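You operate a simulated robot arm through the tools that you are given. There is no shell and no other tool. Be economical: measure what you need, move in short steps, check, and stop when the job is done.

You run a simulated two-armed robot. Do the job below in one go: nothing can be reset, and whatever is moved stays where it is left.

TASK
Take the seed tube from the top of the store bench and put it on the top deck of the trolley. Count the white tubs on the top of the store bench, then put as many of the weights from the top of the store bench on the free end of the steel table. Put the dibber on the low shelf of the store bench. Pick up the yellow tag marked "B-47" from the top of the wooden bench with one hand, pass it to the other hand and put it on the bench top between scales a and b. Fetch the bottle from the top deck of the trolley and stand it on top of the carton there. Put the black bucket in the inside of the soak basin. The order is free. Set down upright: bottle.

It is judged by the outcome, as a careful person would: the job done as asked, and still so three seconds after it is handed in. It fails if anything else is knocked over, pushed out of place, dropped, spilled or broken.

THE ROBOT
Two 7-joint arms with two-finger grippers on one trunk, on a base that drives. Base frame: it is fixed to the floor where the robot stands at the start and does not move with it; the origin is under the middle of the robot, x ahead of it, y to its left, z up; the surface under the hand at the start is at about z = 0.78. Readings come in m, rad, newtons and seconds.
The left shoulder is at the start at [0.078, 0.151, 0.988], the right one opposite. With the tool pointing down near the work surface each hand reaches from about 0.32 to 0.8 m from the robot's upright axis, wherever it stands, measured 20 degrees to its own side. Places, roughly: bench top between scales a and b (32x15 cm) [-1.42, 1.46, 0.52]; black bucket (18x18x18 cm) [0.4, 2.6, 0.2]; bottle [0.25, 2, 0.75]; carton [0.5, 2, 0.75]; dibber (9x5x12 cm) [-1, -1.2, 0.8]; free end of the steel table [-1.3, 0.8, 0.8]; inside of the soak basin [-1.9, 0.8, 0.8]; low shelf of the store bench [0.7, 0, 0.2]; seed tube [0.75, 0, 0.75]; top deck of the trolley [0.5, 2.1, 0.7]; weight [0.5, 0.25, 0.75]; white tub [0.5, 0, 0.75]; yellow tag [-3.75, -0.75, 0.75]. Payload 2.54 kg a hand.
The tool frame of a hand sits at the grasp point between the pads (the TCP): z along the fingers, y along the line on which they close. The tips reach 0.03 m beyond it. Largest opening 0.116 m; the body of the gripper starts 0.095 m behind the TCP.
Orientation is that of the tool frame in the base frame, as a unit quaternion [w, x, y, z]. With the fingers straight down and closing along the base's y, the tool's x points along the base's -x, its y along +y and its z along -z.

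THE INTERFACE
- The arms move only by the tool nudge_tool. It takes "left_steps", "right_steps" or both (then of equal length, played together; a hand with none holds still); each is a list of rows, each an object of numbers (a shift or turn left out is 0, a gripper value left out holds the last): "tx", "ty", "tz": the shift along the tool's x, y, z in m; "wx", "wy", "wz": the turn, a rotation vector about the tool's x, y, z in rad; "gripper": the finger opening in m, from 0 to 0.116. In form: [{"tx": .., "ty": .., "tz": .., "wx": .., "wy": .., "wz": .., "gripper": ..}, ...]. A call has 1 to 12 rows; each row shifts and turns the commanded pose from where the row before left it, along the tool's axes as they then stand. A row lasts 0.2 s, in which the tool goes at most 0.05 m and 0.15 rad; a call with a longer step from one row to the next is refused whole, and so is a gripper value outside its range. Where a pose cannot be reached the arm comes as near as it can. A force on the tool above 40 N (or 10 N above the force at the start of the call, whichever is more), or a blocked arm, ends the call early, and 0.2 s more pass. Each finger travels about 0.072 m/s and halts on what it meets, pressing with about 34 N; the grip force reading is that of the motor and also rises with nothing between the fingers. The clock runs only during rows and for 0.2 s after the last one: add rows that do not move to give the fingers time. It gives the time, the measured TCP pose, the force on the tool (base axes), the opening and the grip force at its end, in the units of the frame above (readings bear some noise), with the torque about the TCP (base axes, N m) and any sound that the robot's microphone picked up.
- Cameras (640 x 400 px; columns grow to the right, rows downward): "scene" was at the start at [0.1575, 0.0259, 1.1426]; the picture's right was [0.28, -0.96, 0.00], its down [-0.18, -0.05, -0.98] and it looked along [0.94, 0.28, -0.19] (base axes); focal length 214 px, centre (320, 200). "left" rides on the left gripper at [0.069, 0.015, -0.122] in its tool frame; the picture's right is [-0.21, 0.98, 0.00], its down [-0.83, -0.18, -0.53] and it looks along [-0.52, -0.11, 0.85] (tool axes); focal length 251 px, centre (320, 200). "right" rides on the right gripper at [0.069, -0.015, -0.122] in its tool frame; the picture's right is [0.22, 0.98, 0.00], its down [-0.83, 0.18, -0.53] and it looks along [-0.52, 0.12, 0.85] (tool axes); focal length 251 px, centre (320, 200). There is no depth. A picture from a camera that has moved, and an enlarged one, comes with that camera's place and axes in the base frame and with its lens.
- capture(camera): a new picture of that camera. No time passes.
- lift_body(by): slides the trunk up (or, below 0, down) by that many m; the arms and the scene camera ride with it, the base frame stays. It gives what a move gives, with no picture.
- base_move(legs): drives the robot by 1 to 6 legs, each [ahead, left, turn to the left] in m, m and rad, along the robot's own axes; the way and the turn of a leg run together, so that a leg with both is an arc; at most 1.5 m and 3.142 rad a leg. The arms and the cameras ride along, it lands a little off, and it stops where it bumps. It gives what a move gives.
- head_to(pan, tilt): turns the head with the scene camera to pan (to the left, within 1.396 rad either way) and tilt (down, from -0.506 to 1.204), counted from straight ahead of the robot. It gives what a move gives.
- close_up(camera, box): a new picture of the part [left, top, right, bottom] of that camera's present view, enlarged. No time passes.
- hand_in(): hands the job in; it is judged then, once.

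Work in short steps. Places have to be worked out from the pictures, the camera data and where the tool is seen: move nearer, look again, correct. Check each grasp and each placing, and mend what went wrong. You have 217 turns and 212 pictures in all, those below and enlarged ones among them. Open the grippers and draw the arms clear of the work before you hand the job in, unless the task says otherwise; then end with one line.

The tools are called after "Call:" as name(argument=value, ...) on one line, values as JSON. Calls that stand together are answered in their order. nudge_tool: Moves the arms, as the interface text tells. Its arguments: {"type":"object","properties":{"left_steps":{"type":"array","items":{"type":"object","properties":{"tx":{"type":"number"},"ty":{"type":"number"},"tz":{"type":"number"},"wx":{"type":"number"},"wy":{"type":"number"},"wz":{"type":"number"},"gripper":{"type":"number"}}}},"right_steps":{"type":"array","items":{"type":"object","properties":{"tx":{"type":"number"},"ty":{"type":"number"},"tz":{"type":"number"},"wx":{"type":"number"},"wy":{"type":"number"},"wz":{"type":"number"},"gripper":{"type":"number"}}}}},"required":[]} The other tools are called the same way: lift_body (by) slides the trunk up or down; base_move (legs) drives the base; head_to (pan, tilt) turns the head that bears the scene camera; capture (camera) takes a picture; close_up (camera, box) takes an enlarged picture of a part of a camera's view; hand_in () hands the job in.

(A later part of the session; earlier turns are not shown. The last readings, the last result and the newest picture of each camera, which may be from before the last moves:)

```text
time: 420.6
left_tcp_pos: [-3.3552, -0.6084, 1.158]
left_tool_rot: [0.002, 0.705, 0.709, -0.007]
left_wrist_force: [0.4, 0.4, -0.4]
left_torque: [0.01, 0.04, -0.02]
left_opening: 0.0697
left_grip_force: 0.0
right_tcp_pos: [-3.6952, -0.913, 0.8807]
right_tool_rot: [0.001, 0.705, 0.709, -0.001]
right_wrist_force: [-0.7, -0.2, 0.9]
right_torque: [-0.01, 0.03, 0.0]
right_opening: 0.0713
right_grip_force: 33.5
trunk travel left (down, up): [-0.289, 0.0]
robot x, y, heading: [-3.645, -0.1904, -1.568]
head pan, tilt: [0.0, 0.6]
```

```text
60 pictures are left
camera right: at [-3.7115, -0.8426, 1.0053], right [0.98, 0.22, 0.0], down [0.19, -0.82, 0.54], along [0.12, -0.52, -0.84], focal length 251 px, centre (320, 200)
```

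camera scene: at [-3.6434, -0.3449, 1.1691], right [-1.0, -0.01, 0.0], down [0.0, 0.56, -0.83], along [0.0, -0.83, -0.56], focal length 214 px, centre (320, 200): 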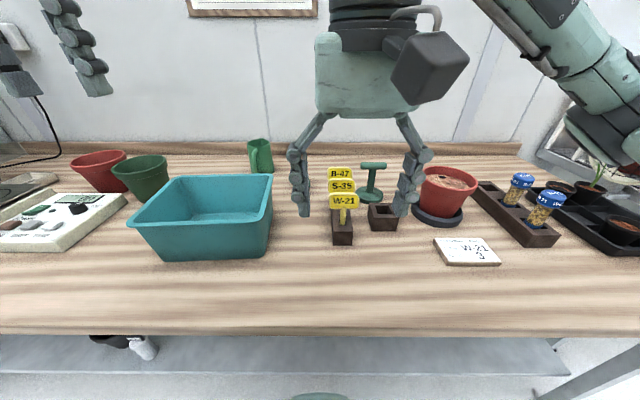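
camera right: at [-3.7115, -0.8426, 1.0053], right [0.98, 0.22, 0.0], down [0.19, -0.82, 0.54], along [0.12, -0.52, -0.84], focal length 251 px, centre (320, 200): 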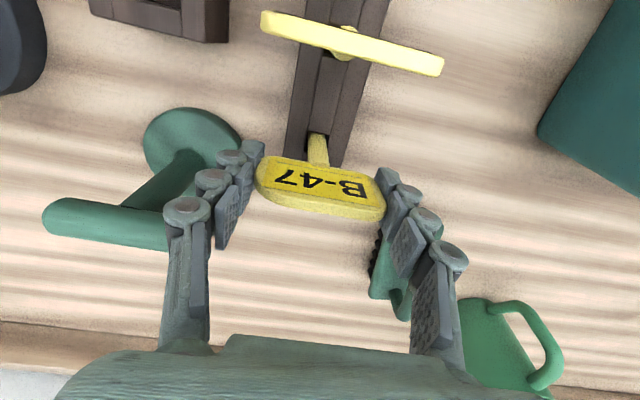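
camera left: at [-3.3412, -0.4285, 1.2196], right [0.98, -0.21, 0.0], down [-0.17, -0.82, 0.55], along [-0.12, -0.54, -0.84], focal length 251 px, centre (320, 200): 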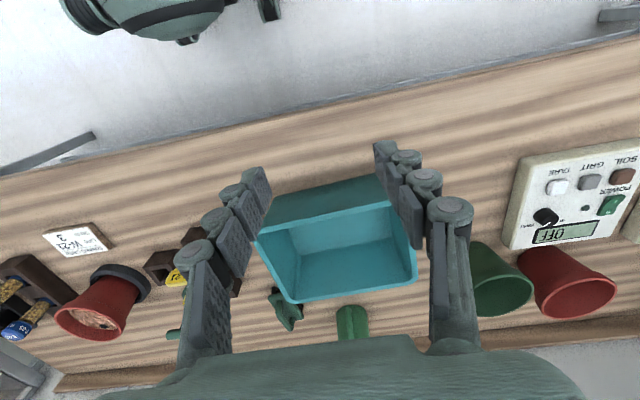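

B-47 is gripped by its edges (0.071). I lift it straight up out of its slot, drawing back slightly only once it is high.

Call:
nudge_tool(right_steps=[{"tz": -0.02}, {"tz": -0.03}, {"tz": -0.03}, {"tz": -0.025, "tx": 0.006}, {"tz": -0.025, "tx": 0.01}, {"tz": -0.025, "tx": 0.012}, {"tz": -0.025, "tx": 0.012}, {}])

Call:
capture(camera="scene")

```text
time: 422.4
left_tcp_pos: [-3.3551, -0.609, 1.1582]
left_tool_rot: [0.003, 0.705, 0.709, -0.009]
left_wrist_force: [0.3, -0.1, -0.6]
left_torque: [0.0, -0.02, -0.01]
left_opening: 0.0697
left_grip_force: 0.1
right_tcp_pos: [-3.6959, -0.8708, 1.0612]
right_tool_rot: [-0.001, 0.705, 0.71, 0.0]
right_wrist_force: [-0.5, 0.3, -0.6]
right_torque: [-0.01, 0.02, 0.04]
right_opening: 0.0719
right_grip_force: 34.4
trunk travel left (down, up): [-0.289, 0.0]
robot x, y, heading: [-3.6469, -0.1892, -1.562]
head pan, tilt: [0.0, 0.6]
```

```text
59 pictures are left
camera scene: at [-3.6435, -0.3451, 1.169], right [-1.0, -0.01, 0.0], down [0.0, 0.57, -0.82], along [0.0, -0.82, -0.57], focal length 214 px, centre (320, 200)
```

scene: 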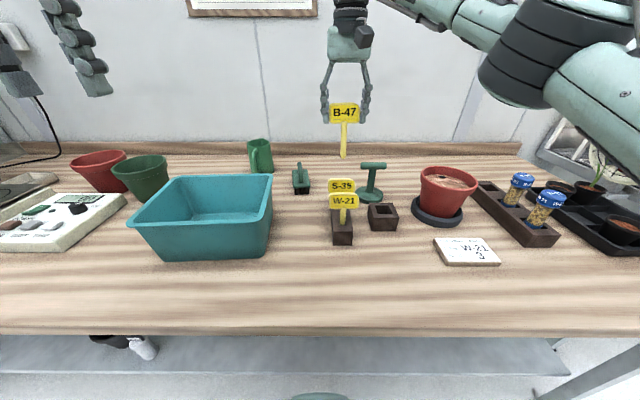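

B-47 is out. I bring it to a handover place in front of me at about (-3.60, -0.74, 1.12) while the left hand pitches forward beside it.

Call:
nudge_tool(right_steps=[{"tx": 0.033, "ty": 0.024, "tz": -0.015}, {"tx": 0.033, "ty": 0.024, "tz": -0.015}, {"tx": 0.033, "ty": 0.024, "tz": -0.015}, {"tx": 0.033, "ty": 0.024, "tz": -0.015}, {}, {}, {}, {}, {}, {}], left_steps=[{"tx": -0.04, "gripper": 0.05}, {"tx": -0.04}, {"wy": -0.15}, {"wy": -0.15}, {"wy": -0.15}, {"wy": -0.15}, {"wy": -0.15}, {"wy": -0.15}, {"wy": -0.15}, {}])

Call:
capture(camera="scene")

Call:
capture(camera="left")

```text
time: 424.6
left_tcp_pos: [-3.3549, -0.6886, 1.1602]
left_tool_rot: [0.358, 0.606, 0.612, -0.362]
left_wrist_force: [0.9, -0.3, 0.5]
left_torque: [0.01, -0.01, -0.02]
left_opening: 0.0499
left_grip_force: 0.0
right_tcp_pos: [-3.602, -0.7409, 1.1195]
right_tool_rot: [0.001, 0.705, 0.709, -0.001]
right_wrist_force: [0.9, 1.0, -0.1]
right_torque: [-0.04, 0.05, -0.01]
right_opening: 0.0715
right_grip_force: 33.8
trunk travel left (down, up): [-0.289, 0.0]
robot x, y, heading: [-3.6441, -0.1872, -1.57]
head pan, tilt: [0.0, 0.6]
```

```text
58 pictures are left
camera scene: at [-3.6436, -0.345, 1.1691], right [-1.0, -0.01, 0.0], down [0.0, 0.56, -0.83], along [0.0, -0.83, -0.56], focal length 214 px, centre (320, 200)
```

scene: 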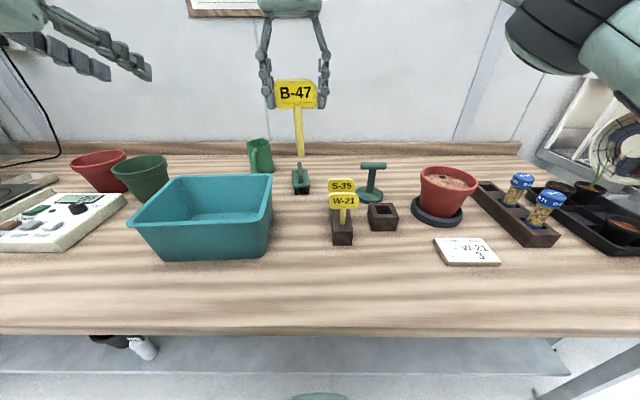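

```text
57 pictures are left
camera left: at [-3.3417, -0.5487, 1.1584], right [0.98, -0.1, 0.18], down [-0.17, 0.07, 0.98], along [-0.11, -0.99, 0.05], focal length 251 px, centre (320, 200)
```

left: 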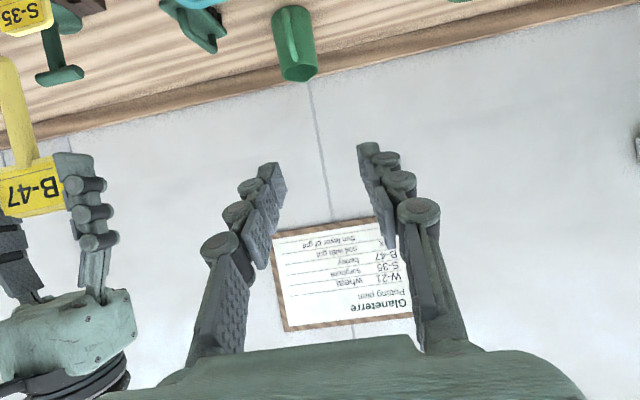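

The tag hangs straight with its stick at x≈-3.603. I bring the left hand to a pre-position 12 cm behind the stick.

Call:
nudge_tool(left_steps=[{"tx": 0.0124, "ty": -0.0412, "tz": -0.0037}, {"tx": 0.0124, "ty": -0.0412, "tz": -0.0037}, {"tx": 0.0124, "ty": -0.0412, "tz": -0.0037}, {"tx": 0.0124, "ty": -0.0412, "tz": -0.0037}, {"tx": 0.0124, "ty": -0.0412, "tz": -0.0037}, {"tx": 0.0124, "ty": -0.0412, "tz": -0.0037}, {}])

Call:
capture(camera="left")

Call:
capture(camera="scene")

```text
time: 426.2
left_tcp_pos: [-3.601, -0.6347, 1.1086]
left_tool_rot: [0.358, 0.606, 0.612, -0.361]
left_wrist_force: [-0.2, 0.7, -0.8]
left_torque: [-0.03, -0.03, -0.01]
left_opening: 0.0502
left_grip_force: 0.0
right_tcp_pos: [-3.6008, -0.7406, 1.1196]
right_tool_rot: [0.0, 0.704, 0.71, -0.002]
right_wrist_force: [0.5, 0.5, -0.2]
right_torque: [-0.03, 0.01, 0.01]
right_opening: 0.0716
right_grip_force: 34.2
trunk travel left (down, up): [-0.289, 0.0]
robot x, y, heading: [-3.6471, -0.1911, -1.564]
head pan, tilt: [0.0, 0.6]
```

```text
56 pictures are left
camera left: at [-3.5885, -0.495, 1.1075], right [0.98, -0.1, 0.18], down [-0.17, 0.07, 0.98], along [-0.11, -0.99, 0.05], focal length 251 px, centre (320, 200)
```

left: 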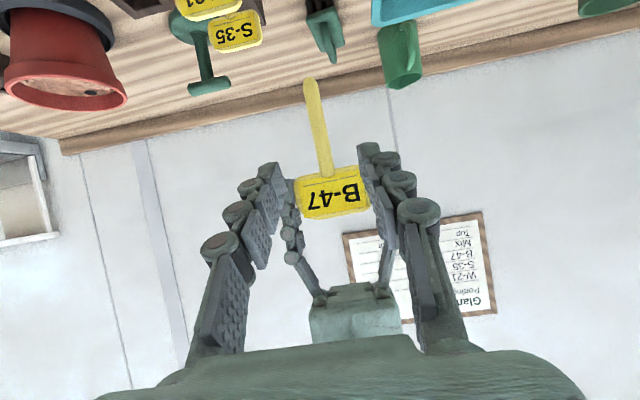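

```text
55 pictures are left
camera scene: at [-3.6431, -0.345, 1.1691], right [-1.0, -0.01, 0.0], down [0.0, 0.56, -0.83], along [0.0, -0.83, -0.56], focal length 214 px, centre (320, 200)
```

scene: 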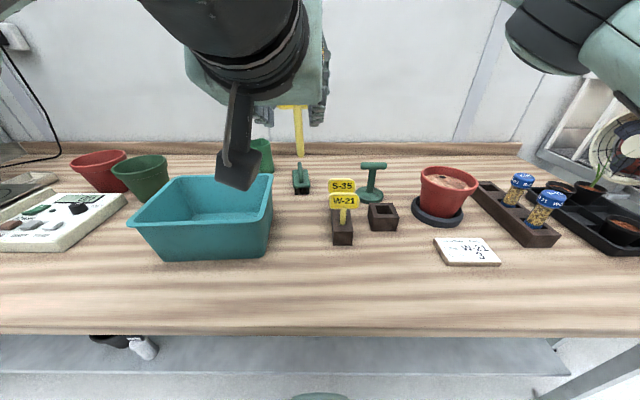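

The stick runs from z 1.005 to 1.094 at x≈-3.606; the left fingers line up at z≈1.048. I advance along the tool axis and close on the stick.

Call:
nudge_tool(left_steps=[{"tx": 0.0005, "ty": -0.0015, "tz": 0.0305}, {"tx": 0.0005, "ty": -0.0015, "tz": 0.0305}, {"tx": 0.0005, "ty": -0.001, "tz": 0.0305}, {"tx": 0.0005, "ty": -0.001, "tz": 0.0305}, {}, {"gripper": 0.02}, {"gripper": 0.0}, {}, {}])

Call:
capture(camera="left")

Call:
capture(camera="right")

```text
time: 428.2
left_tcp_pos: [-3.6042, -0.739, 1.0469]
left_tool_rot: [0.359, 0.605, 0.613, -0.36]
left_wrist_force: [16.2, -5.9, -3.2]
left_torque: [0.2, 0.25, 0.02]
left_opening: 0.0114
left_grip_force: 34.8
right_tcp_pos: [-3.6021, -0.7403, 1.1199]
right_tool_rot: [-0.001, 0.706, 0.709, -0.003]
right_wrist_force: [-16.9, 5.4, 3.1]
right_torque: [0.27, 0.93, -0.02]
right_opening: 0.0714
right_grip_force: 34.1
trunk travel left (down, up): [-0.289, 0.0]
robot x, y, heading: [-3.6433, -0.1892, -1.565]
head pan, tilt: [0.0, 0.6]
```

```text
54 pictures are left
camera left: at [-3.5925, -0.5999, 1.0449], right [0.98, -0.09, 0.18], down [-0.17, 0.07, 0.98], along [-0.1, -0.99, 0.05], focal length 251 px, centre (320, 200)
```

left: 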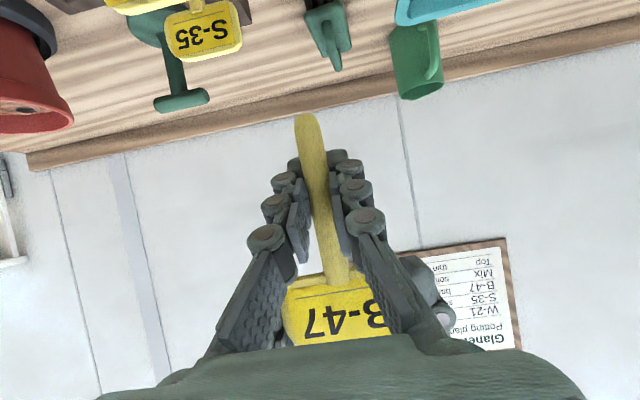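

```text
53 pictures are left
camera right: at [-3.6181, -0.6709, 1.244], right [0.98, 0.22, 0.0], down [0.19, -0.82, 0.53], along [0.11, -0.52, -0.85], focal length 251 px, centre (320, 200)
```

right: 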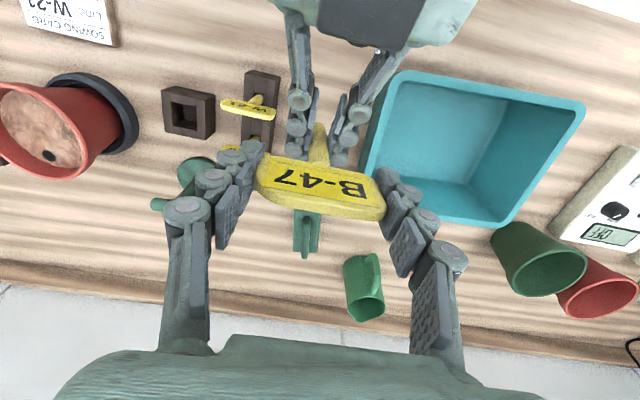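

Both hands hold the tag. I open the right hand and raise it away, leaving the tag in the left hand.

Call:
nudge_tool(right_steps=[{"gripper": 0.085}, {"gripper": 0.1}, {}, {"tz": -0.03}, {"tz": -0.04}, {"tz": -0.04}, {"tz": -0.04}])

Call:
capture(camera="left")

```text
time: 429.8
left_tcp_pos: [-3.6068, -0.7381, 1.0465]
left_tool_rot: [0.358, 0.606, 0.612, -0.361]
left_wrist_force: [-0.9, 0.4, -0.6]
left_torque: [0.01, 0.04, -0.04]
left_opening: 0.0112
left_grip_force: 34.1
right_tcp_pos: [-3.6054, -0.7307, 1.2387]
right_tool_rot: [-0.004, 0.703, 0.711, -0.001]
right_wrist_force: [0.3, 0.9, 0.6]
right_torque: [-0.03, 0.01, 0.01]
right_opening: 0.1
right_grip_force: 0.0
right hand out of reach, approached as far as the arm can: row 7
trunk travel left (down, up): [-0.289, 0.0]
robot x, y, heading: [-3.6442, -0.1873, -1.565]
head pan, tilt: [0.0, 0.6]
```

```text
52 pictures are left
camera left: at [-3.5934, -0.5987, 1.0454], right [0.98, -0.1, 0.18], down [-0.17, 0.07, 0.98], along [-0.11, -0.99, 0.05], focal length 251 px, centre (320, 200)
```

left: 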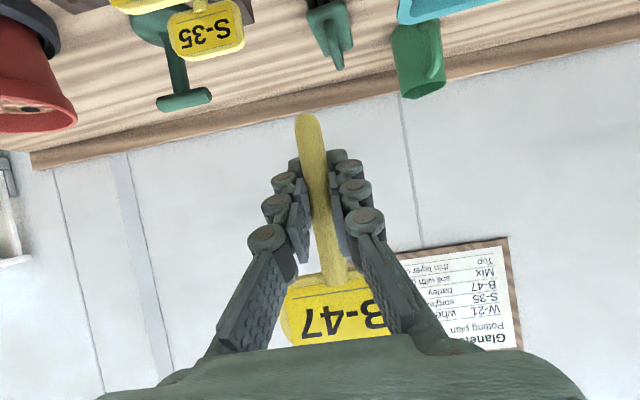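

The tag has been passed to the left hand. I move the right hand away to the side, back off from the bench, and bring the left hand to vertical.

Call:
nudge_tool(right_steps=[{"ty": -0.045}, {"ty": -0.045}, {"ty": -0.045}, {"ty": -0.045, "tx": 0.02}, {"tx": 0.045}, {"tx": 0.045}, {"tx": 0.045, "gripper": 0.05}])

Call:
base_move(legs=[[-0.25, 0, 0]])

Call:
nudge_tool(left_steps=[{"tx": 0.01, "tz": -0.03, "ty": 0.03}, {"tx": 0.01, "tz": -0.03, "ty": 0.03}, {"tz": -0.02, "ty": 0.03}, {"ty": 0.03}, {"wy": 0.15}, {"wy": 0.15}, {"wy": 0.15}, {"wy": 0.15}, {"wy": 0.15}, {"wy": 0.15}, {"wy": 0.15}, {}])

Call:
capture(camera="left")

Call:
capture(camera="scene")

```text
time: 431.4
left_tcp_pos: [-3.6062, -0.7389, 1.0472]
left_tool_rot: [0.358, 0.606, 0.612, -0.361]
left_wrist_force: [0.1, -0.6, -0.2]
left_torque: [0.02, -0.02, -0.01]
left_opening: 0.0111
left_grip_force: 33.9
right_tcp_pos: [-3.7878, -0.5754, 1.2377]
right_tool_rot: [0.0, 0.705, 0.709, -0.001]
right_wrist_force: [0.6, 1.1, 0.6]
right_torque: [0.01, -0.02, -0.04]
right_opening: 0.0503
right_grip_force: 0.0
trunk travel left (down, up): [-0.289, 0.0]
robot x, y, heading: [-3.6452, -0.1885, -1.565]
head pan, tilt: [0.0, 0.6]
```

```text
time: 433.2
left_tcp_pos: [-3.608, -0.4918, 1.0473]
left_tool_rot: [0.357, 0.607, 0.611, -0.362]
left_wrist_force: [0.2, -0.4, 0.1]
left_torque: [-0.02, -0.02, 0.01]
left_opening: 0.0113
left_grip_force: 33.6
right_tcp_pos: [-3.7881, -0.3283, 1.2377]
right_tool_rot: [0.001, 0.705, 0.709, -0.001]
right_wrist_force: [-0.6, -0.2, 0.4]
right_torque: [-0.01, -0.01, 0.0]
right_opening: 0.05
right_grip_force: 0.1
trunk travel left (down, up): [-0.289, 0.0]
robot x, y, heading: [-3.6456, 0.0599, -1.562]
head pan, tilt: [0.0, 0.6]
```

```text
time: 435.8
left_tcp_pos: [-3.4928, -0.426, 1.0753]
left_tool_rot: [0.001, 0.706, 0.708, -0.008]
left_wrist_force: [0.0, 0.5, 0.2]
left_torque: [0.01, -0.01, 0.01]
left_opening: 0.0109
left_grip_force: 34.1
left hand out of reach, approached as far as the arm can: row 3, 4
right_tcp_pos: [-3.7891, -0.3298, 1.2378]
right_tool_rot: [0.001, 0.705, 0.709, 0.0]
right_wrist_force: [0.3, -0.3, 0.2]
right_torque: [-0.05, -0.01, -0.01]
right_opening: 0.0502
right_grip_force: 0.1
trunk travel left (down, up): [-0.289, 0.0]
robot x, y, heading: [-3.6445, 0.0573, -1.565]
head pan, tilt: [0.0, 0.6]
```

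```text
51 pictures are left
camera left: at [-3.4789, -0.3544, 1.1966], right [0.98, -0.21, -0.01], down [-0.17, -0.82, 0.55], along [-0.12, -0.53, -0.84], focal length 251 px, centre (320, 200)
```

left: 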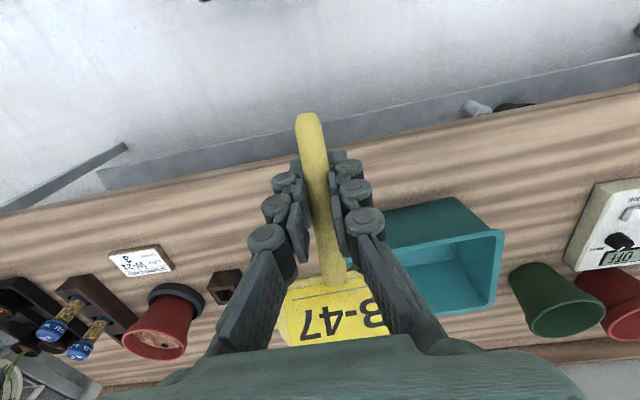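

```text
50 pictures are left
camera scene: at [-3.6449, -0.0981, 1.1691], right [-1.0, 0.0, 0.0], down [0.0, 0.56, -0.83], along [0.0, -0.83, -0.56], focal length 214 px, centre (320, 200)
```

scene: 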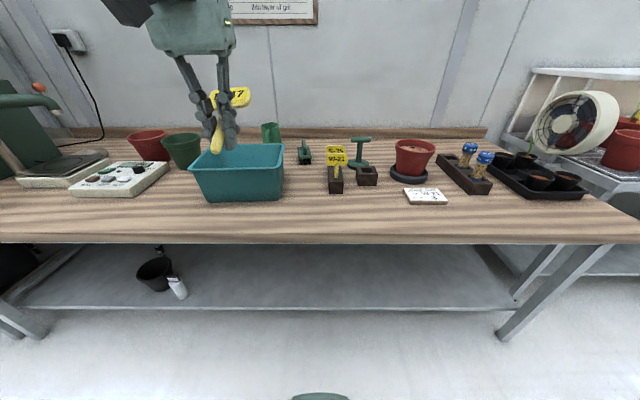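

All good. I now drive back east along the aisle, then north, towards the black bench's +y side, checking on the way.

Call:
base_move(legs=[[0, 0, 1.565], [1.5, -0.06, 0], [1.5, 0, 0]])

Call:
base_move(legs=[[0.3, 0, 0], [0, 0, 1.57], [1.2, 0, 0]])

```text
refused: leg 2 is longer than a leg can be; nothing moved
```

```text
time: 447.5
left_tcp_pos: [-1.9682, -0.0588, 1.0745]
left_tool_rot: [0.007, -0.011, 1.0, -0.004]
left_wrist_force: [0.7, -0.5, -0.8]
left_torque: [0.04, -0.05, -0.01]
left_opening: 0.0116
left_grip_force: 34.1
right_tcp_pos: [-2.0577, -0.3567, 1.2374]
right_tool_rot: [0.001, -0.012, 1.0, 0.0]
right_wrist_force: [0.7, 0.1, 0.4]
right_torque: [0.02, 0.03, 0.01]
right_opening: 0.05
right_grip_force: 0.1
trunk travel left (down, up): [-0.289, 0.0]
robot x, y, heading: [-2.4489, -0.219, 0.023]
head pan, tilt: [0.0, 0.6]
```

The first call was refused but the second ran, leaving me at (-2.45, -0.22). I sidestep left to the aisle middle, then continue.

Call:
base_move(legs=[[0, 0.2, -0.02], [1.2, 0, 0], [0.85, 0.03, 0]])

Call:
head_to(pan=0.6, tilt=0.4)

Call:
capture(camera="scene")

```text
time: 459.7
left_tcp_pos: [0.0639, 0.169, 1.0754]
left_tool_rot: [0.007, -0.005, 1.0, -0.004]
left_wrist_force: [0.7, 0.2, -0.6]
left_torque: [0.01, 0.05, 0.02]
left_opening: 0.0115
left_grip_force: 33.9
right_tcp_pos: [-0.0306, -0.1266, 1.2386]
right_tool_rot: [0.001, -0.006, 1.0, 0.0]
right_wrist_force: [-0.7, 0.4, -0.1]
right_torque: [0.03, 0.0, -0.09]
right_opening: 0.05
right_grip_force: 0.1
trunk travel left (down, up): [-0.289, 0.0]
robot x, y, heading: [-0.4189, 0.0141, 0.008]
head pan, tilt: [0.0, 0.6]
```

```text
time: 460.7
left_tcp_pos: [0.0632, 0.1696, 1.0752]
left_tool_rot: [0.008, -0.005, 1.0, -0.003]
left_wrist_force: [0.3, 0.1, -0.5]
left_torque: [0.0, -0.01, -0.01]
left_opening: 0.0114
left_grip_force: 33.6
right_tcp_pos: [-0.0301, -0.1267, 1.2375]
right_tool_rot: [0.001, -0.007, 1.0, 0.0]
right_wrist_force: [-0.1, 0.0, 0.3]
right_torque: [0.03, 0.0, 0.03]
right_opening: 0.05
right_grip_force: 0.0
trunk travel left (down, up): [-0.289, 0.0]
robot x, y, heading: [-0.4243, 0.0168, 0.01]
head pan, tilt: [0.6, 0.4]
```

```text
49 pictures are left
camera scene: at [-0.2754, 0.0669, 1.1873], right [0.57, -0.82, 0.0], down [-0.32, -0.22, -0.92], along [0.75, 0.53, -0.39], focal length 214 px, centre (320, 200)
```

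scene: 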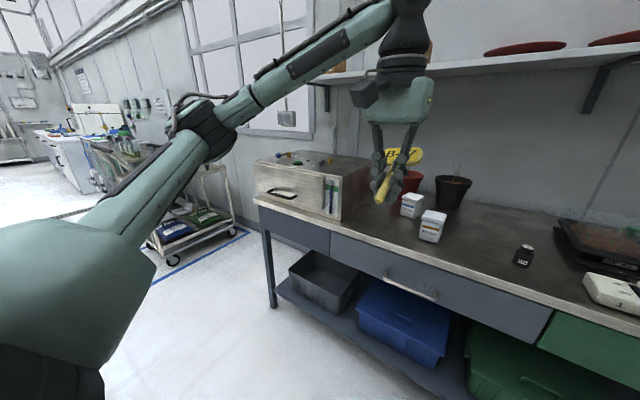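

I turn north, drive up the aisle to y≈2.2, then turn to face −x and look at the black bench.

Call:
base_move(legs=[[0, 0, 1.56], [1.2, 0, 0], [0.98, 0, 0], [0, 0, 1.57]])

Call:
head_to(pan=0.6, tilt=0.5)

Call:
capture(camera="scene")

```text
time: 479.3
left_tcp_pos: [-0.8335, 2.0456, 1.0755]
left_tool_rot: [-0.005, 1.0, -0.007, -0.007]
left_wrist_force: [0.2, -0.3, 0.3]
left_torque: [-0.01, -0.01, 0.0]
left_opening: 0.0111
left_grip_force: 33.4
right_tcp_pos: [-0.7331, 2.3392, 1.2375]
right_tool_rot: [0.001, 1.0, -0.007, -0.001]
right_wrist_force: [-0.1, -0.3, -0.2]
right_torque: [0.0, 0.01, 0.0]
right_opening: 0.0498
right_grip_force: 0.0
trunk travel left (down, up): [-0.289, 0.0]
robot x, y, heading: [-0.3435, 2.1907, 3.131]
head pan, tilt: [0.6, 0.4]
```

```text
time: 480.0
left_tcp_pos: [-0.8334, 2.0465, 1.0754]
left_tool_rot: [-0.005, 1.0, -0.007, -0.008]
left_wrist_force: [0.3, 0.6, 0.4]
left_torque: [0.01, 0.0, 0.0]
left_opening: 0.0109
left_grip_force: 34.2
right_tcp_pos: [-0.7315, 2.34, 1.2375]
right_tool_rot: [0.0, 1.0, -0.007, -0.001]
right_wrist_force: [0.4, -0.4, -0.2]
right_torque: [0.04, 0.01, 0.01]
right_opening: 0.0502
right_grip_force: 0.0
trunk travel left (down, up): [-0.289, 0.0]
robot x, y, heading: [-0.3454, 2.1859, 3.123]
head pan, tilt: [0.6, 0.499]
```

```text
48 pictures are left
camera scene: at [-0.4901, 2.1393, 1.1782], right [-0.55, 0.83, 0.0], down [0.4, 0.26, -0.88], along [-0.73, -0.49, -0.48], focal length 214 px, centre (320, 200)
```

scene: 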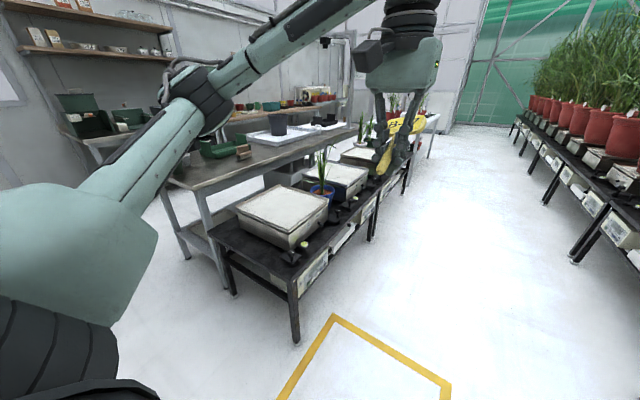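

Scales A, B, C are lined up on the black bench. I drive ahead 1.05 m, turn left to face it and look down.

Call:
base_move(legs=[[1.07, 0, 0], [0, 0, 1.58]])

Call:
head_to(pan=0.0, tilt=0.8)

Call:
capture(camera="scene")

```text
time: 489.4
left_tcp_pos: [-1.2849, 1.7131, 1.0742]
left_tool_rot: [0.002, 0.712, 0.702, -0.009]
left_wrist_force: [0.3, -0.5, -0.4]
left_torque: [0.01, 0.02, -0.01]
left_opening: 0.0092
left_grip_force: 34.3
right_tcp_pos: [-1.5764, 1.8125, 1.2379]
right_tool_rot: [0.0, 0.71, 0.704, -0.001]
right_wrist_force: [0.1, -0.2, 0.7]
right_torque: [0.02, 0.0, -0.02]
right_opening: 0.0501
right_grip_force: 0.0
trunk travel left (down, up): [-0.289, 0.0]
robot x, y, heading: [-1.4301, 2.1984, -1.577]
head pan, tilt: [0.6, 0.499]
```

```text
time: 490.4
left_tcp_pos: [-1.2834, 1.713, 1.0753]
left_tool_rot: [0.002, 0.712, 0.702, -0.009]
left_wrist_force: [0.5, 0.2, 0.0]
left_torque: [0.0, -0.03, 0.03]
left_opening: 0.0093
left_grip_force: 33.9
right_tcp_pos: [-1.5786, 1.813, 1.2386]
right_tool_rot: [0.0, 0.71, 0.704, -0.002]
right_wrist_force: [0.3, 0.1, 0.6]
right_torque: [0.01, 0.05, -0.01]
right_opening: 0.0498
right_grip_force: 0.1
trunk travel left (down, up): [-0.289, 0.0]
robot x, y, heading: [-1.4272, 2.2015, -1.585]
head pan, tilt: [0.0, 0.799]
```

```text
47 pictures are left
camera scene: at [-1.43, 2.0499, 1.1522], right [-1.0, 0.01, 0.0], down [0.01, 0.72, -0.7], along [-0.01, -0.7, -0.72], focal length 214 px, centre (320, 200)
```

scene: 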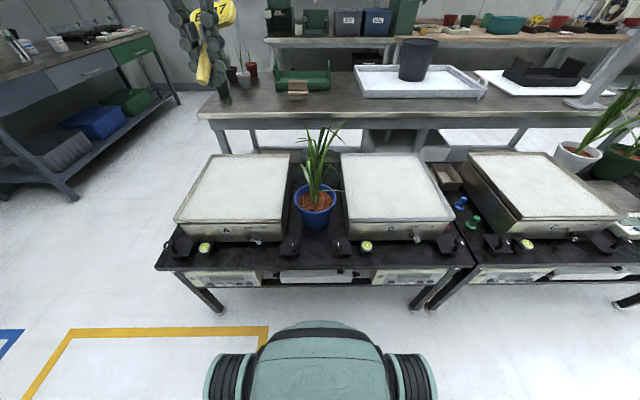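

The gap between scales A and B holds a blue pot; I zoom in to find free bench there.

Call:
close_up(camera="scene", box=[250, 140, 390, 270])

Call:
capture(camera="left")

```text
3.08 times, centred on (320, 205) of scene
camera zoom: at [-1.43, 2.0499, 1.1522], right [-1.0, 0.01, 0.0], down [0.01, 0.72, -0.7], along [-0.01, -0.7, -0.72], focal length 660 px, centre (320, 185)
```

zoom: 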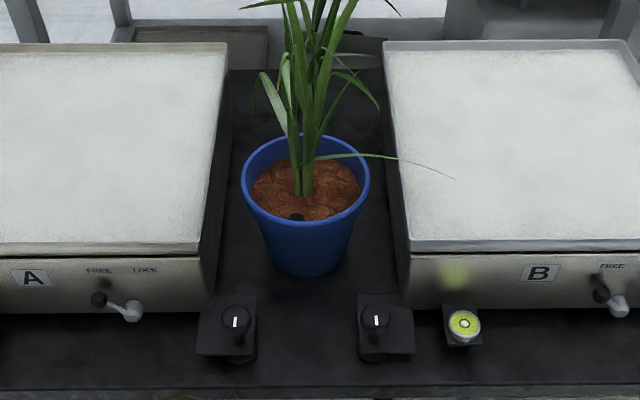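

```text
45 pictures are left
camera left: at [-1.2683, 1.7835, 1.1964], right [0.97, -0.23, 0.0], down [-0.19, -0.81, 0.55], along [-0.13, -0.53, -0.84], focal length 251 px, centre (320, 200)
```

left: 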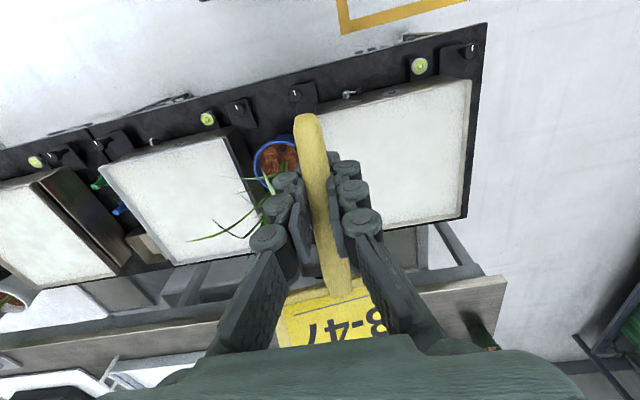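

The gap's free parts are small, so the best spot is between the front blocks with the stick lying along the pot's right side. For that the tag's stick must point away from me, so I try turning the left hand about its axis by ~2.58 rad.

Call:
nudge_tool(left_steps=[{"wz": -0.15}, {"wz": -0.15}, {"wz": -0.15}, {"wz": -0.15}, {"wz": -0.15}, {"wz": -0.15}, {"wz": -0.15}, {"wz": -0.15}, {"wz": -0.15}, {"wz": -0.15}, {"wz": -0.15}, {"wz": -0.15}])

Call:
nudge_tool(left_steps=[{"wz": -0.15}, {"wz": -0.15}, {"wz": -0.15}, {"wz": -0.15}, {"wz": -0.15}, {}])

Call:
capture(camera="scene")

```text
time: 493.1
left_tcp_pos: [-1.2844, 1.713, 1.0759]
left_tool_rot: [-0.005, -0.108, 0.994, -0.008]
left_wrist_force: [0.0, 0.0, 0.0]
left_torque: [-0.02, -0.01, -0.01]
left_opening: 0.0073
left_grip_force: 33.9
right_tcp_pos: [-1.5786, 1.8119, 1.2378]
right_tool_rot: [0.0, 0.711, 0.704, -0.001]
right_wrist_force: [0.1, 0.1, -0.1]
right_torque: [-0.01, 0.02, -0.05]
right_opening: 0.0499
right_grip_force: 0.0
trunk travel left (down, up): [-0.289, 0.0]
robot x, y, heading: [-1.4312, 2.1974, -1.583]
head pan, tilt: [0.0, 0.799]
```

```text
time: 494.4
left_tcp_pos: [-1.2825, 1.7014, 1.0856]
left_tool_rot: [-0.008, -0.413, 0.911, -0.002]
left_wrist_force: [0.7, 0.5, -1.1]
left_torque: [-0.03, 0.03, -0.01]
left_opening: 0.0074
left_grip_force: 34.3
left hand out of reach, approached as far as the arm can: row 5
right_tcp_pos: [-1.5771, 1.8139, 1.2367]
right_tool_rot: [0.0, 0.711, 0.704, 0.0]
right_wrist_force: [-0.7, 0.5, 0.2]
right_torque: [-0.03, -0.02, -0.02]
right_opening: 0.0501
right_grip_force: 0.0
trunk travel left (down, up): [-0.289, 0.0]
robot x, y, heading: [-1.4299, 2.2031, -1.588]
head pan, tilt: [0.0, 0.799]
```

```text
44 pictures are left
camera scene: at [-1.4302, 2.05, 1.1522], right [-1.0, 0.01, 0.0], down [0.01, 0.72, -0.7], along [-0.01, -0.7, -0.72], focal length 214 px, centre (320, 200)
```

scene: 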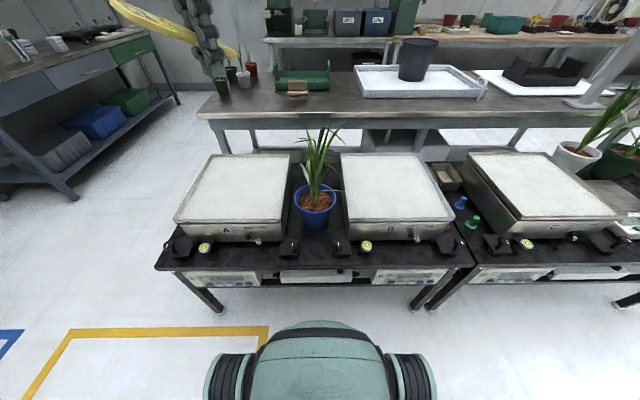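

The turn works (about 2.4 rad). The grip opening shrank from 0.011 to 0.007, so I check the tag in the hand.

Call:
capture(camera="left")

Call:
close_up(camera="scene", box=[80, 0, 280, 120])

```text
43 pictures are left
camera left: at [-1.3389, 1.6604, 1.2088], right [-0.59, 0.8, 0.0], down [0.69, 0.51, 0.52], along [0.42, 0.31, -0.85], focal length 251 px, centre (320, 200)
```

left: 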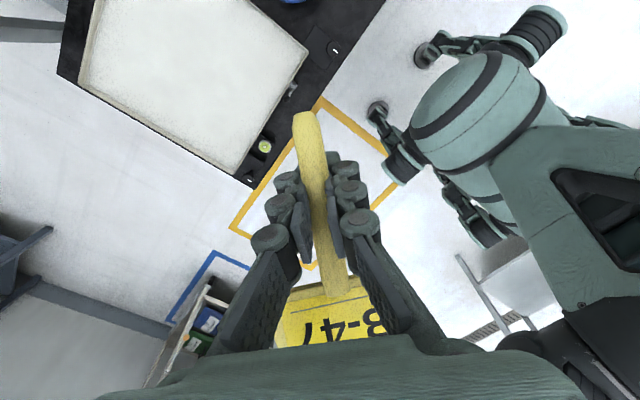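

```text
3.20 times, centred on (180, 60) of scene
camera zoom: at [-1.4302, 2.05, 1.1522], right [-1.0, 0.01, 0.0], down [0.01, 0.72, -0.7], along [-0.01, -0.7, -0.72], focal length 686 px, centre (768, 648)
```

zoom: 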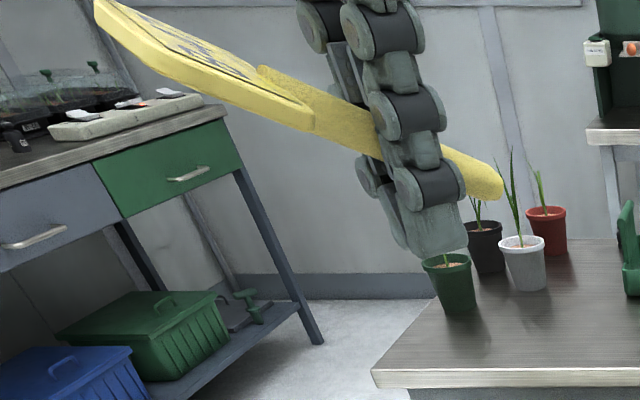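

The tag is secure. Between the scales the real free bench is behind the pot (y≈1.30–1.45); with this wrist turn the camera and hand stay clear of the plant there. I move the base 0.1 m right and 0.13 m ahead, then bring the left hand above the plant and over the back of the gap.

Call:
base_move(legs=[[0.13, -0.1, 0.01]])

Call:
capture(camera="scene")

Call:
capture(camera="left")

```text
time: 496.1
left_tcp_pos: [-1.3761, 1.5708, 1.0864]
left_tool_rot: [-0.007, -0.418, 0.908, -0.002]
left_wrist_force: [-0.4, -0.3, -0.7]
left_torque: [0.03, -0.01, -0.02]
left_opening: 0.0075
left_grip_force: 33.8
right_tcp_pos: [-1.6725, 1.6807, 1.238]
right_tool_rot: [0.0, 0.706, 0.708, 0.0]
right_wrist_force: [0.7, -0.5, -0.1]
right_torque: [0.02, -0.01, 0.03]
right_opening: 0.0499
right_grip_force: 0.1
trunk travel left (down, up): [-0.289, 0.0]
robot x, y, heading: [-1.5291, 2.0658, -1.57]
head pan, tilt: [0.0, 0.799]
```

```text
41 pictures are left
camera scene: at [-1.5285, 1.9184, 1.1521], right [-1.0, 0.0, 0.0], down [0.0, 0.72, -0.7], along [0.0, -0.7, -0.72], focal length 214 px, centre (320, 200)
```

scene: 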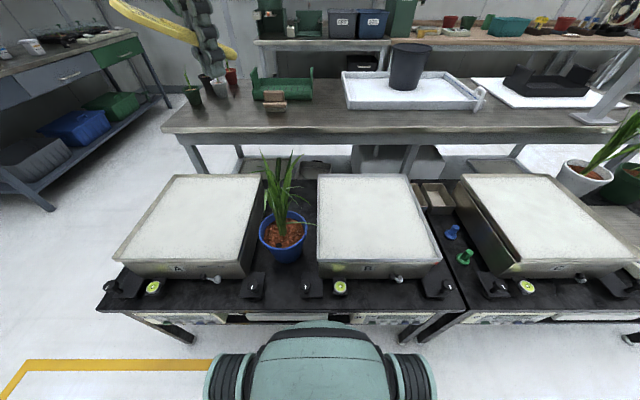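

```text
40 pictures are left
camera left: at [-1.4329, 1.5301, 1.2084], right [-0.6, 0.8, 0.0], down [0.68, 0.51, 0.52], along [0.42, 0.31, -0.85], focal length 251 px, centre (320, 200)
```

left: 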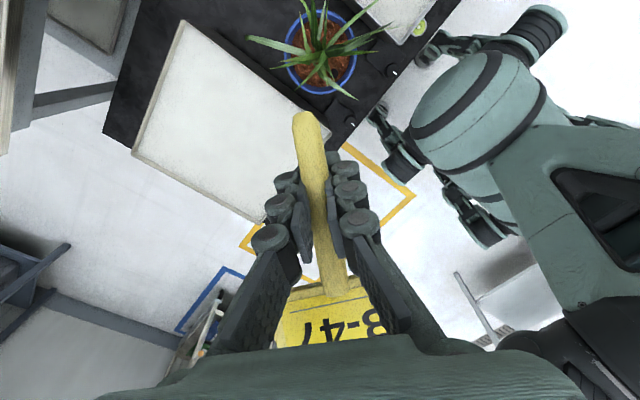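

Pot centre (-1.419, 1.537) confirmed from above. I move the hand over the plant towards the back of the gap, staying above the leaves (top ≈ 0.87).

Call:
nudge_tool(left_steps=[{"tx": 0.038, "ty": -0.0098, "tz": 0.015}, {"tx": 0.038, "ty": -0.0098, "tz": 0.015}, {"tx": 0.038, "ty": -0.0098, "tz": 0.015}, {"tx": 0.038, "ty": -0.0098, "tz": 0.015}, {}])

Call:
capture(camera="left")

Call:
capture(camera="scene")

```text
time: 497.3
left_tcp_pos: [-1.4459, 1.4306, 1.0288]
left_tool_rot: [-0.008, -0.418, 0.909, -0.003]
left_wrist_force: [0.4, 0.8, 0.0]
left_torque: [-0.01, 0.01, 0.0]
left_opening: 0.0068
left_grip_force: 33.8
right_tcp_pos: [-1.6734, 1.68, 1.2385]
right_tool_rot: [0.0, 0.707, 0.708, -0.002]
right_wrist_force: [0.2, -1.0, 0.8]
right_torque: [0.01, -0.01, 0.0]
right_opening: 0.0502
right_grip_force: 0.1
trunk travel left (down, up): [-0.289, 0.0]
robot x, y, heading: [-1.5278, 2.0713, -1.57]
head pan, tilt: [0.0, 0.799]
```

```text
39 pictures are left
camera left: at [-1.5028, 1.3894, 1.1522], right [-0.6, 0.8, 0.0], down [0.68, 0.51, 0.52], along [0.42, 0.31, -0.85], focal length 251 px, centre (320, 200)
```

left: 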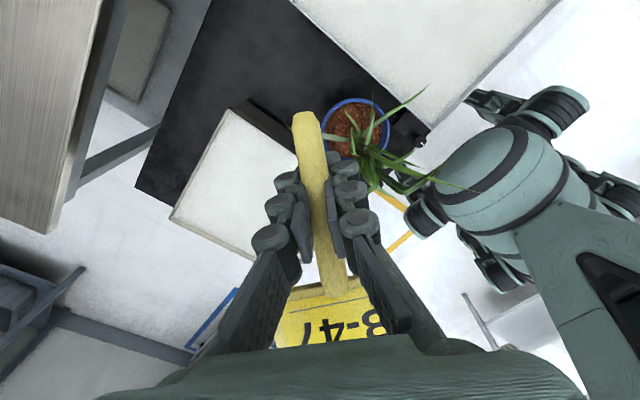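

```text
38 pictures are left
camera scene: at [-1.5281, 1.9194, 1.1523], right [-1.0, 0.0, 0.0], down [0.0, 0.72, -0.7], along [0.0, -0.7, -0.72], focal length 214 px, centre (320, 200)
```

scene: 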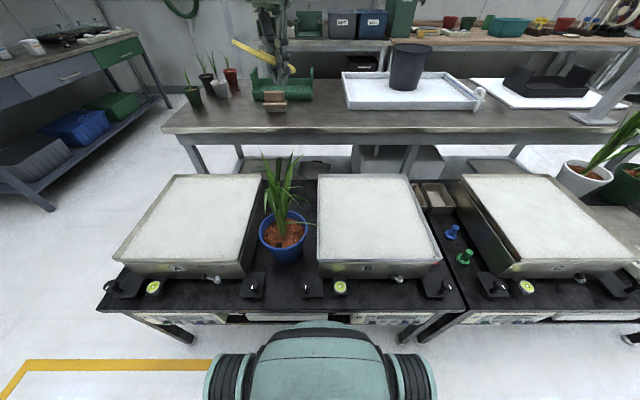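

I can see ample free black bench behind the pot between the scales. I descend with a slight move back, stopping at z≈0.70 to check.

Call:
nudge_tool(left_steps=[{"tx": 0.012, "ty": -0.01, "tz": 0.035}, {"tx": 0.012, "ty": -0.01, "tz": 0.035}, {"tx": 0.012, "ty": -0.01, "tz": 0.035}, {"tx": 0.01, "ty": -0.009, "tz": 0.04}, {"tx": 0.01, "ty": -0.009, "tz": 0.04}, {"tz": 0.045}, {"tz": 0.045}, {"tz": 0.045}, {}])

Call:
capture(camera="left")

Call:
close_up(camera="scene", box=[180, 60, 380, 220])

```text
time: 499.3
left_tcp_pos: [-1.4477, 1.3528, 0.7076]
left_tool_rot: [-0.008, -0.418, 0.908, -0.003]
left_wrist_force: [-0.8, 0.6, 0.0]
left_torque: [0.01, -0.02, -0.02]
left_opening: 0.0079
left_grip_force: 33.6
right_tcp_pos: [-1.673, 1.6802, 1.2381]
right_tool_rot: [0.0, 0.707, 0.708, 0.0]
right_wrist_force: [-0.3, 1.0, -0.7]
right_torque: [0.0, 0.03, -0.01]
right_opening: 0.0503
right_grip_force: 0.1
trunk travel left (down, up): [-0.289, 0.0]
robot x, y, heading: [-1.528, 2.0726, -1.569]
head pan, tilt: [0.0, 0.799]
```

```text
37 pictures are left
camera left: at [-1.5039, 1.3117, 0.8318], right [-0.6, 0.8, 0.0], down [0.68, 0.51, 0.52], along [0.42, 0.31, -0.85], focal length 251 px, centre (320, 200)
```

left: 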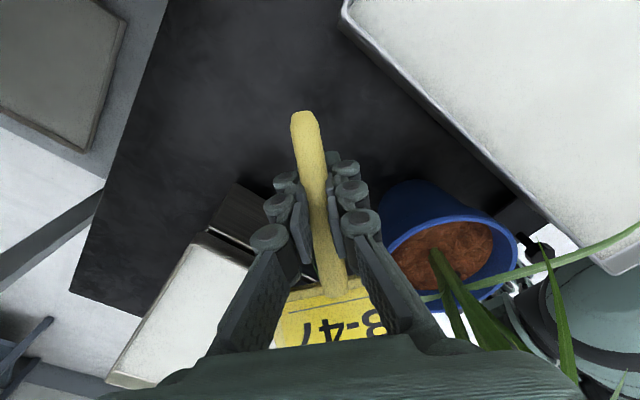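

```text
2.50 times, centred on (280, 140) of scene
camera zoom: at [-1.5283, 1.9191, 1.1523], right [-1.0, 0.0, 0.0], down [0.0, 0.72, -0.7], along [0.0, -0.7, -0.72], focal length 536 px, centre (420, 350)
```

zoom: 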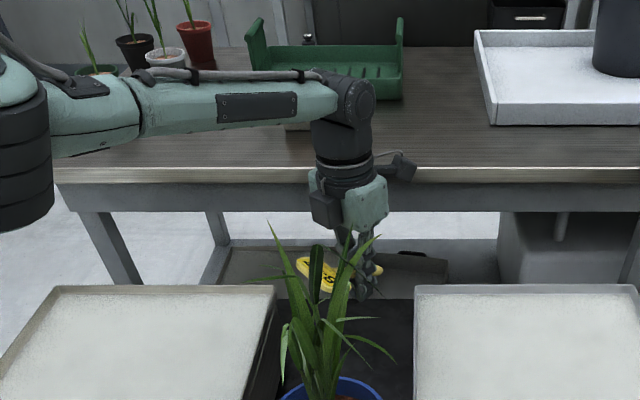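

Reach is fine and the forearm is clear of the plant. I shift 2 cm away from scale B and continue down to z≈0.605.

Call:
nudge_tool(left_steps=[{"tx": -0.013, "ty": -0.0152}, {"tz": 0.035}, {"tz": 0.035}, {"tz": 0.032}, {}])

Call:
capture(camera="left")

```text
time: 500.5
left_tcp_pos: [-1.4297, 1.3527, 0.6075]
left_tool_rot: [-0.008, -0.418, 0.908, -0.002]
left_wrist_force: [0.1, -0.4, 1.3]
left_torque: [0.0, 0.03, 0.02]
left_opening: 0.0077
left_grip_force: 33.7
right_tcp_pos: [-1.6719, 1.6809, 1.2387]
right_tool_rot: [0.0, 0.706, 0.708, 0.0]
right_wrist_force: [0.0, 0.1, 0.4]
right_torque: [0.0, -0.04, 0.01]
right_opening: 0.0496
right_grip_force: 0.0
trunk travel left (down, up): [-0.289, 0.0]
robot x, y, heading: [-1.5313, 2.0707, -1.57]
head pan, tilt: [0.0, 0.799]
```

```text
35 pictures are left
camera left: at [-1.4865, 1.3107, 0.7304], right [-0.6, 0.8, 0.0], down [0.68, 0.51, 0.52], along [0.42, 0.31, -0.85], focal length 251 px, centre (320, 200)
```

left: 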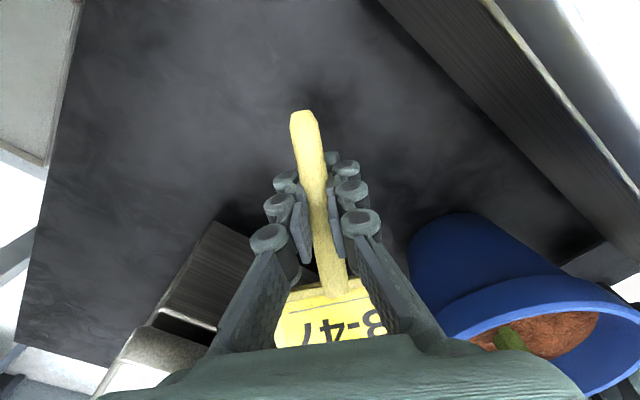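

Still clear on all sides. I step down gently until the fingertips touch.

Call:
nudge_tool(left_steps=[{"tz": 0.012}, {}, {"tz": 0.01}, {}, {"tz": 0.008}, {}])

Call:
capture(camera="left")

```text
time: 501.9
left_tcp_pos: [-1.4319, 1.3519, 0.5765]
left_tool_rot: [-0.008, -0.417, 0.909, -0.002]
left_wrist_force: [0.3, -0.5, -0.5]
left_torque: [-0.02, -0.02, 0.01]
left_opening: 0.0082
left_grip_force: 34.2
right_tcp_pos: [-1.6724, 1.6812, 1.2379]
right_tool_rot: [0.0, 0.707, 0.708, 0.0]
right_wrist_force: [0.2, 0.0, 0.5]
right_torque: [0.03, -0.04, -0.03]
right_opening: 0.0498
right_grip_force: 0.2
trunk travel left (down, up): [-0.289, 0.0]
robot x, y, heading: [-1.527, 2.0662, -1.572]
head pan, tilt: [0.0, 0.799]
```

```text
34 pictures are left
camera left: at [-1.4878, 1.3105, 0.6998], right [-0.6, 0.8, 0.0], down [0.68, 0.51, 0.52], along [0.42, 0.31, -0.85], focal length 251 px, centre (320, 200)
```

left: 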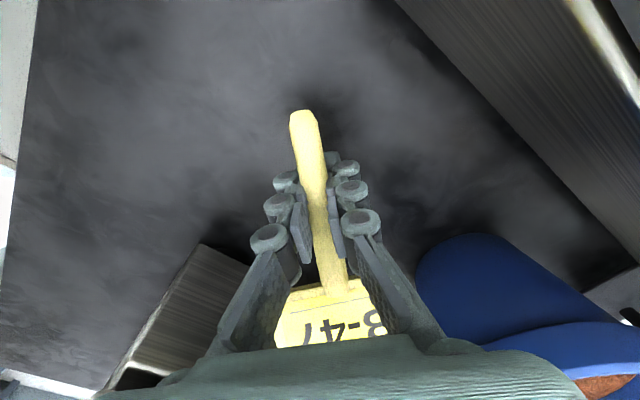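

I lean the hand 0.2 rad to flatten the tag's slope, then continue down in small steps.

Call:
nudge_tool(left_steps=[{"wy": 0.1}, {"wy": 0.1}, {"tz": 0.008}, {}, {"tz": 0.006}, {}, {"tz": 0.005}, {}])

Call:
capture(camera="left")

```text
time: 503.7
left_tcp_pos: [-1.4338, 1.3498, 0.5562]
left_tool_rot: [-0.099, -0.415, 0.903, -0.044]
left_wrist_force: [0.0, 0.1, -0.1]
left_torque: [0.01, -0.03, 0.0]
left_opening: 0.0077
left_grip_force: 34.4
right_tcp_pos: [-1.6731, 1.6812, 1.2387]
right_tool_rot: [0.001, 0.707, 0.708, 0.0]
right_wrist_force: [0.1, 0.0, -1.1]
right_torque: [-0.03, 0.0, 0.01]
right_opening: 0.0499
right_grip_force: 0.0
trunk travel left (down, up): [-0.289, 0.0]
robot x, y, heading: [-1.5284, 2.069, -1.575]
head pan, tilt: [0.0, 0.799]
```

```text
33 pictures are left
camera left: at [-1.4735, 1.3274, 0.6916], right [-0.61, 0.8, -0.04], down [0.74, 0.58, 0.34], along [0.3, 0.18, -0.94], focal length 251 px, centre (320, 200)
```

left: 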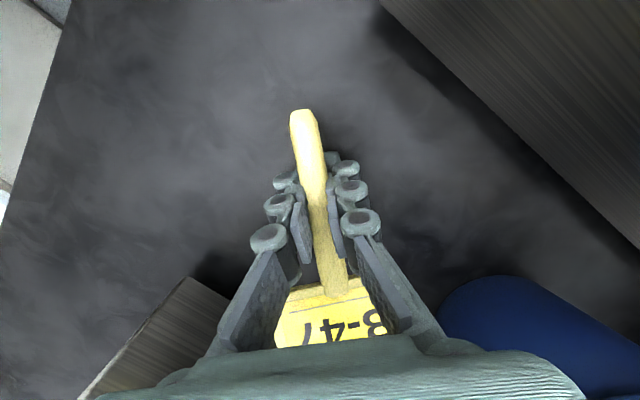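

No contact yet; I continue down in small steps.

Call:
nudge_tool(left_steps=[{"tz": 0.006}, {}, {"tz": 0.005}, {}, {"tz": 0.005}, {}, {"tz": 0.004}, {}])

```text
time: 505.1
left_tcp_pos: [-1.4374, 1.3456, 0.5477]
left_tool_rot: [-0.102, -0.416, 0.903, -0.046]
left_wrist_force: [0.5, 9.4, 18.4]
left_torque: [0.37, -0.06, 0.0]
left_opening: 0.0082
left_grip_force: 33.7
right_tcp_pos: [-1.6719, 1.6832, 1.2391]
right_tool_rot: [0.001, 0.706, 0.708, -0.002]
right_wrist_force: [0.6, 0.0, -0.6]
right_torque: [-0.02, -0.02, -0.01]
right_opening: 0.0501
right_grip_force: 0.1
trunk travel left (down, up): [-0.289, 0.0]
robot x, y, heading: [-1.531, 2.0699, -1.572]
head pan, tilt: [0.0, 0.799]
stopped in row 7 (left hand): the force on the tool passed its limit at 43 N (the readings are from after the stop); the commanded pose is now the measured one
```

The fingertips are on the bench. I ease 3 mm and open slowly so the tag settles flat.

Call:
nudge_tool(left_steps=[{"tz": -0.003}, {}, {"gripper": 0.014}, {"gripper": 0.02}, {"gripper": 0.03}, {}, {}])

Call:
capture(camera="left")

```text
time: 506.7
left_tcp_pos: [-1.4353, 1.3462, 0.5475]
left_tool_rot: [-0.099, -0.416, 0.903, -0.044]
left_wrist_force: [3.0, 3.5, 11.4]
left_torque: [0.17, -0.05, 0.0]
left_opening: 0.0296
left_grip_force: 5.4
right_tcp_pos: [-1.673, 1.6813, 1.2383]
right_tool_rot: [0.001, 0.706, 0.708, -0.001]
right_wrist_force: [-0.8, 0.2, -0.4]
right_torque: [0.05, 0.0, 0.03]
right_opening: 0.05
right_grip_force: 0.0
trunk travel left (down, up): [-0.289, 0.0]
robot x, y, heading: [-1.5252, 2.0676, -1.569]
head pan, tilt: [0.0, 0.799]
```

```text
32 pictures are left
camera left: at [-1.4752, 1.3242, 0.6816], right [-0.61, 0.79, -0.04], down [0.74, 0.58, 0.34], along [0.3, 0.18, -0.94], focal length 251 px, centre (320, 200)
```

left: 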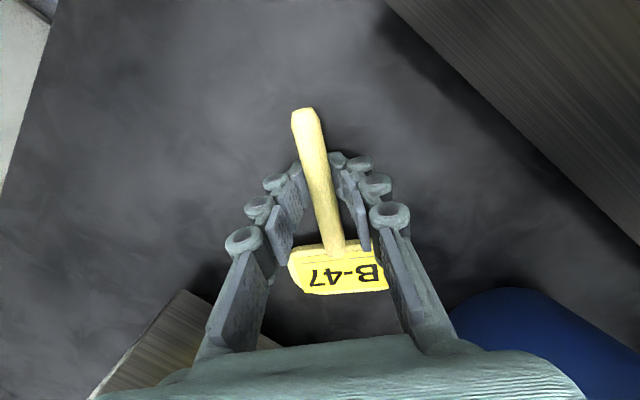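

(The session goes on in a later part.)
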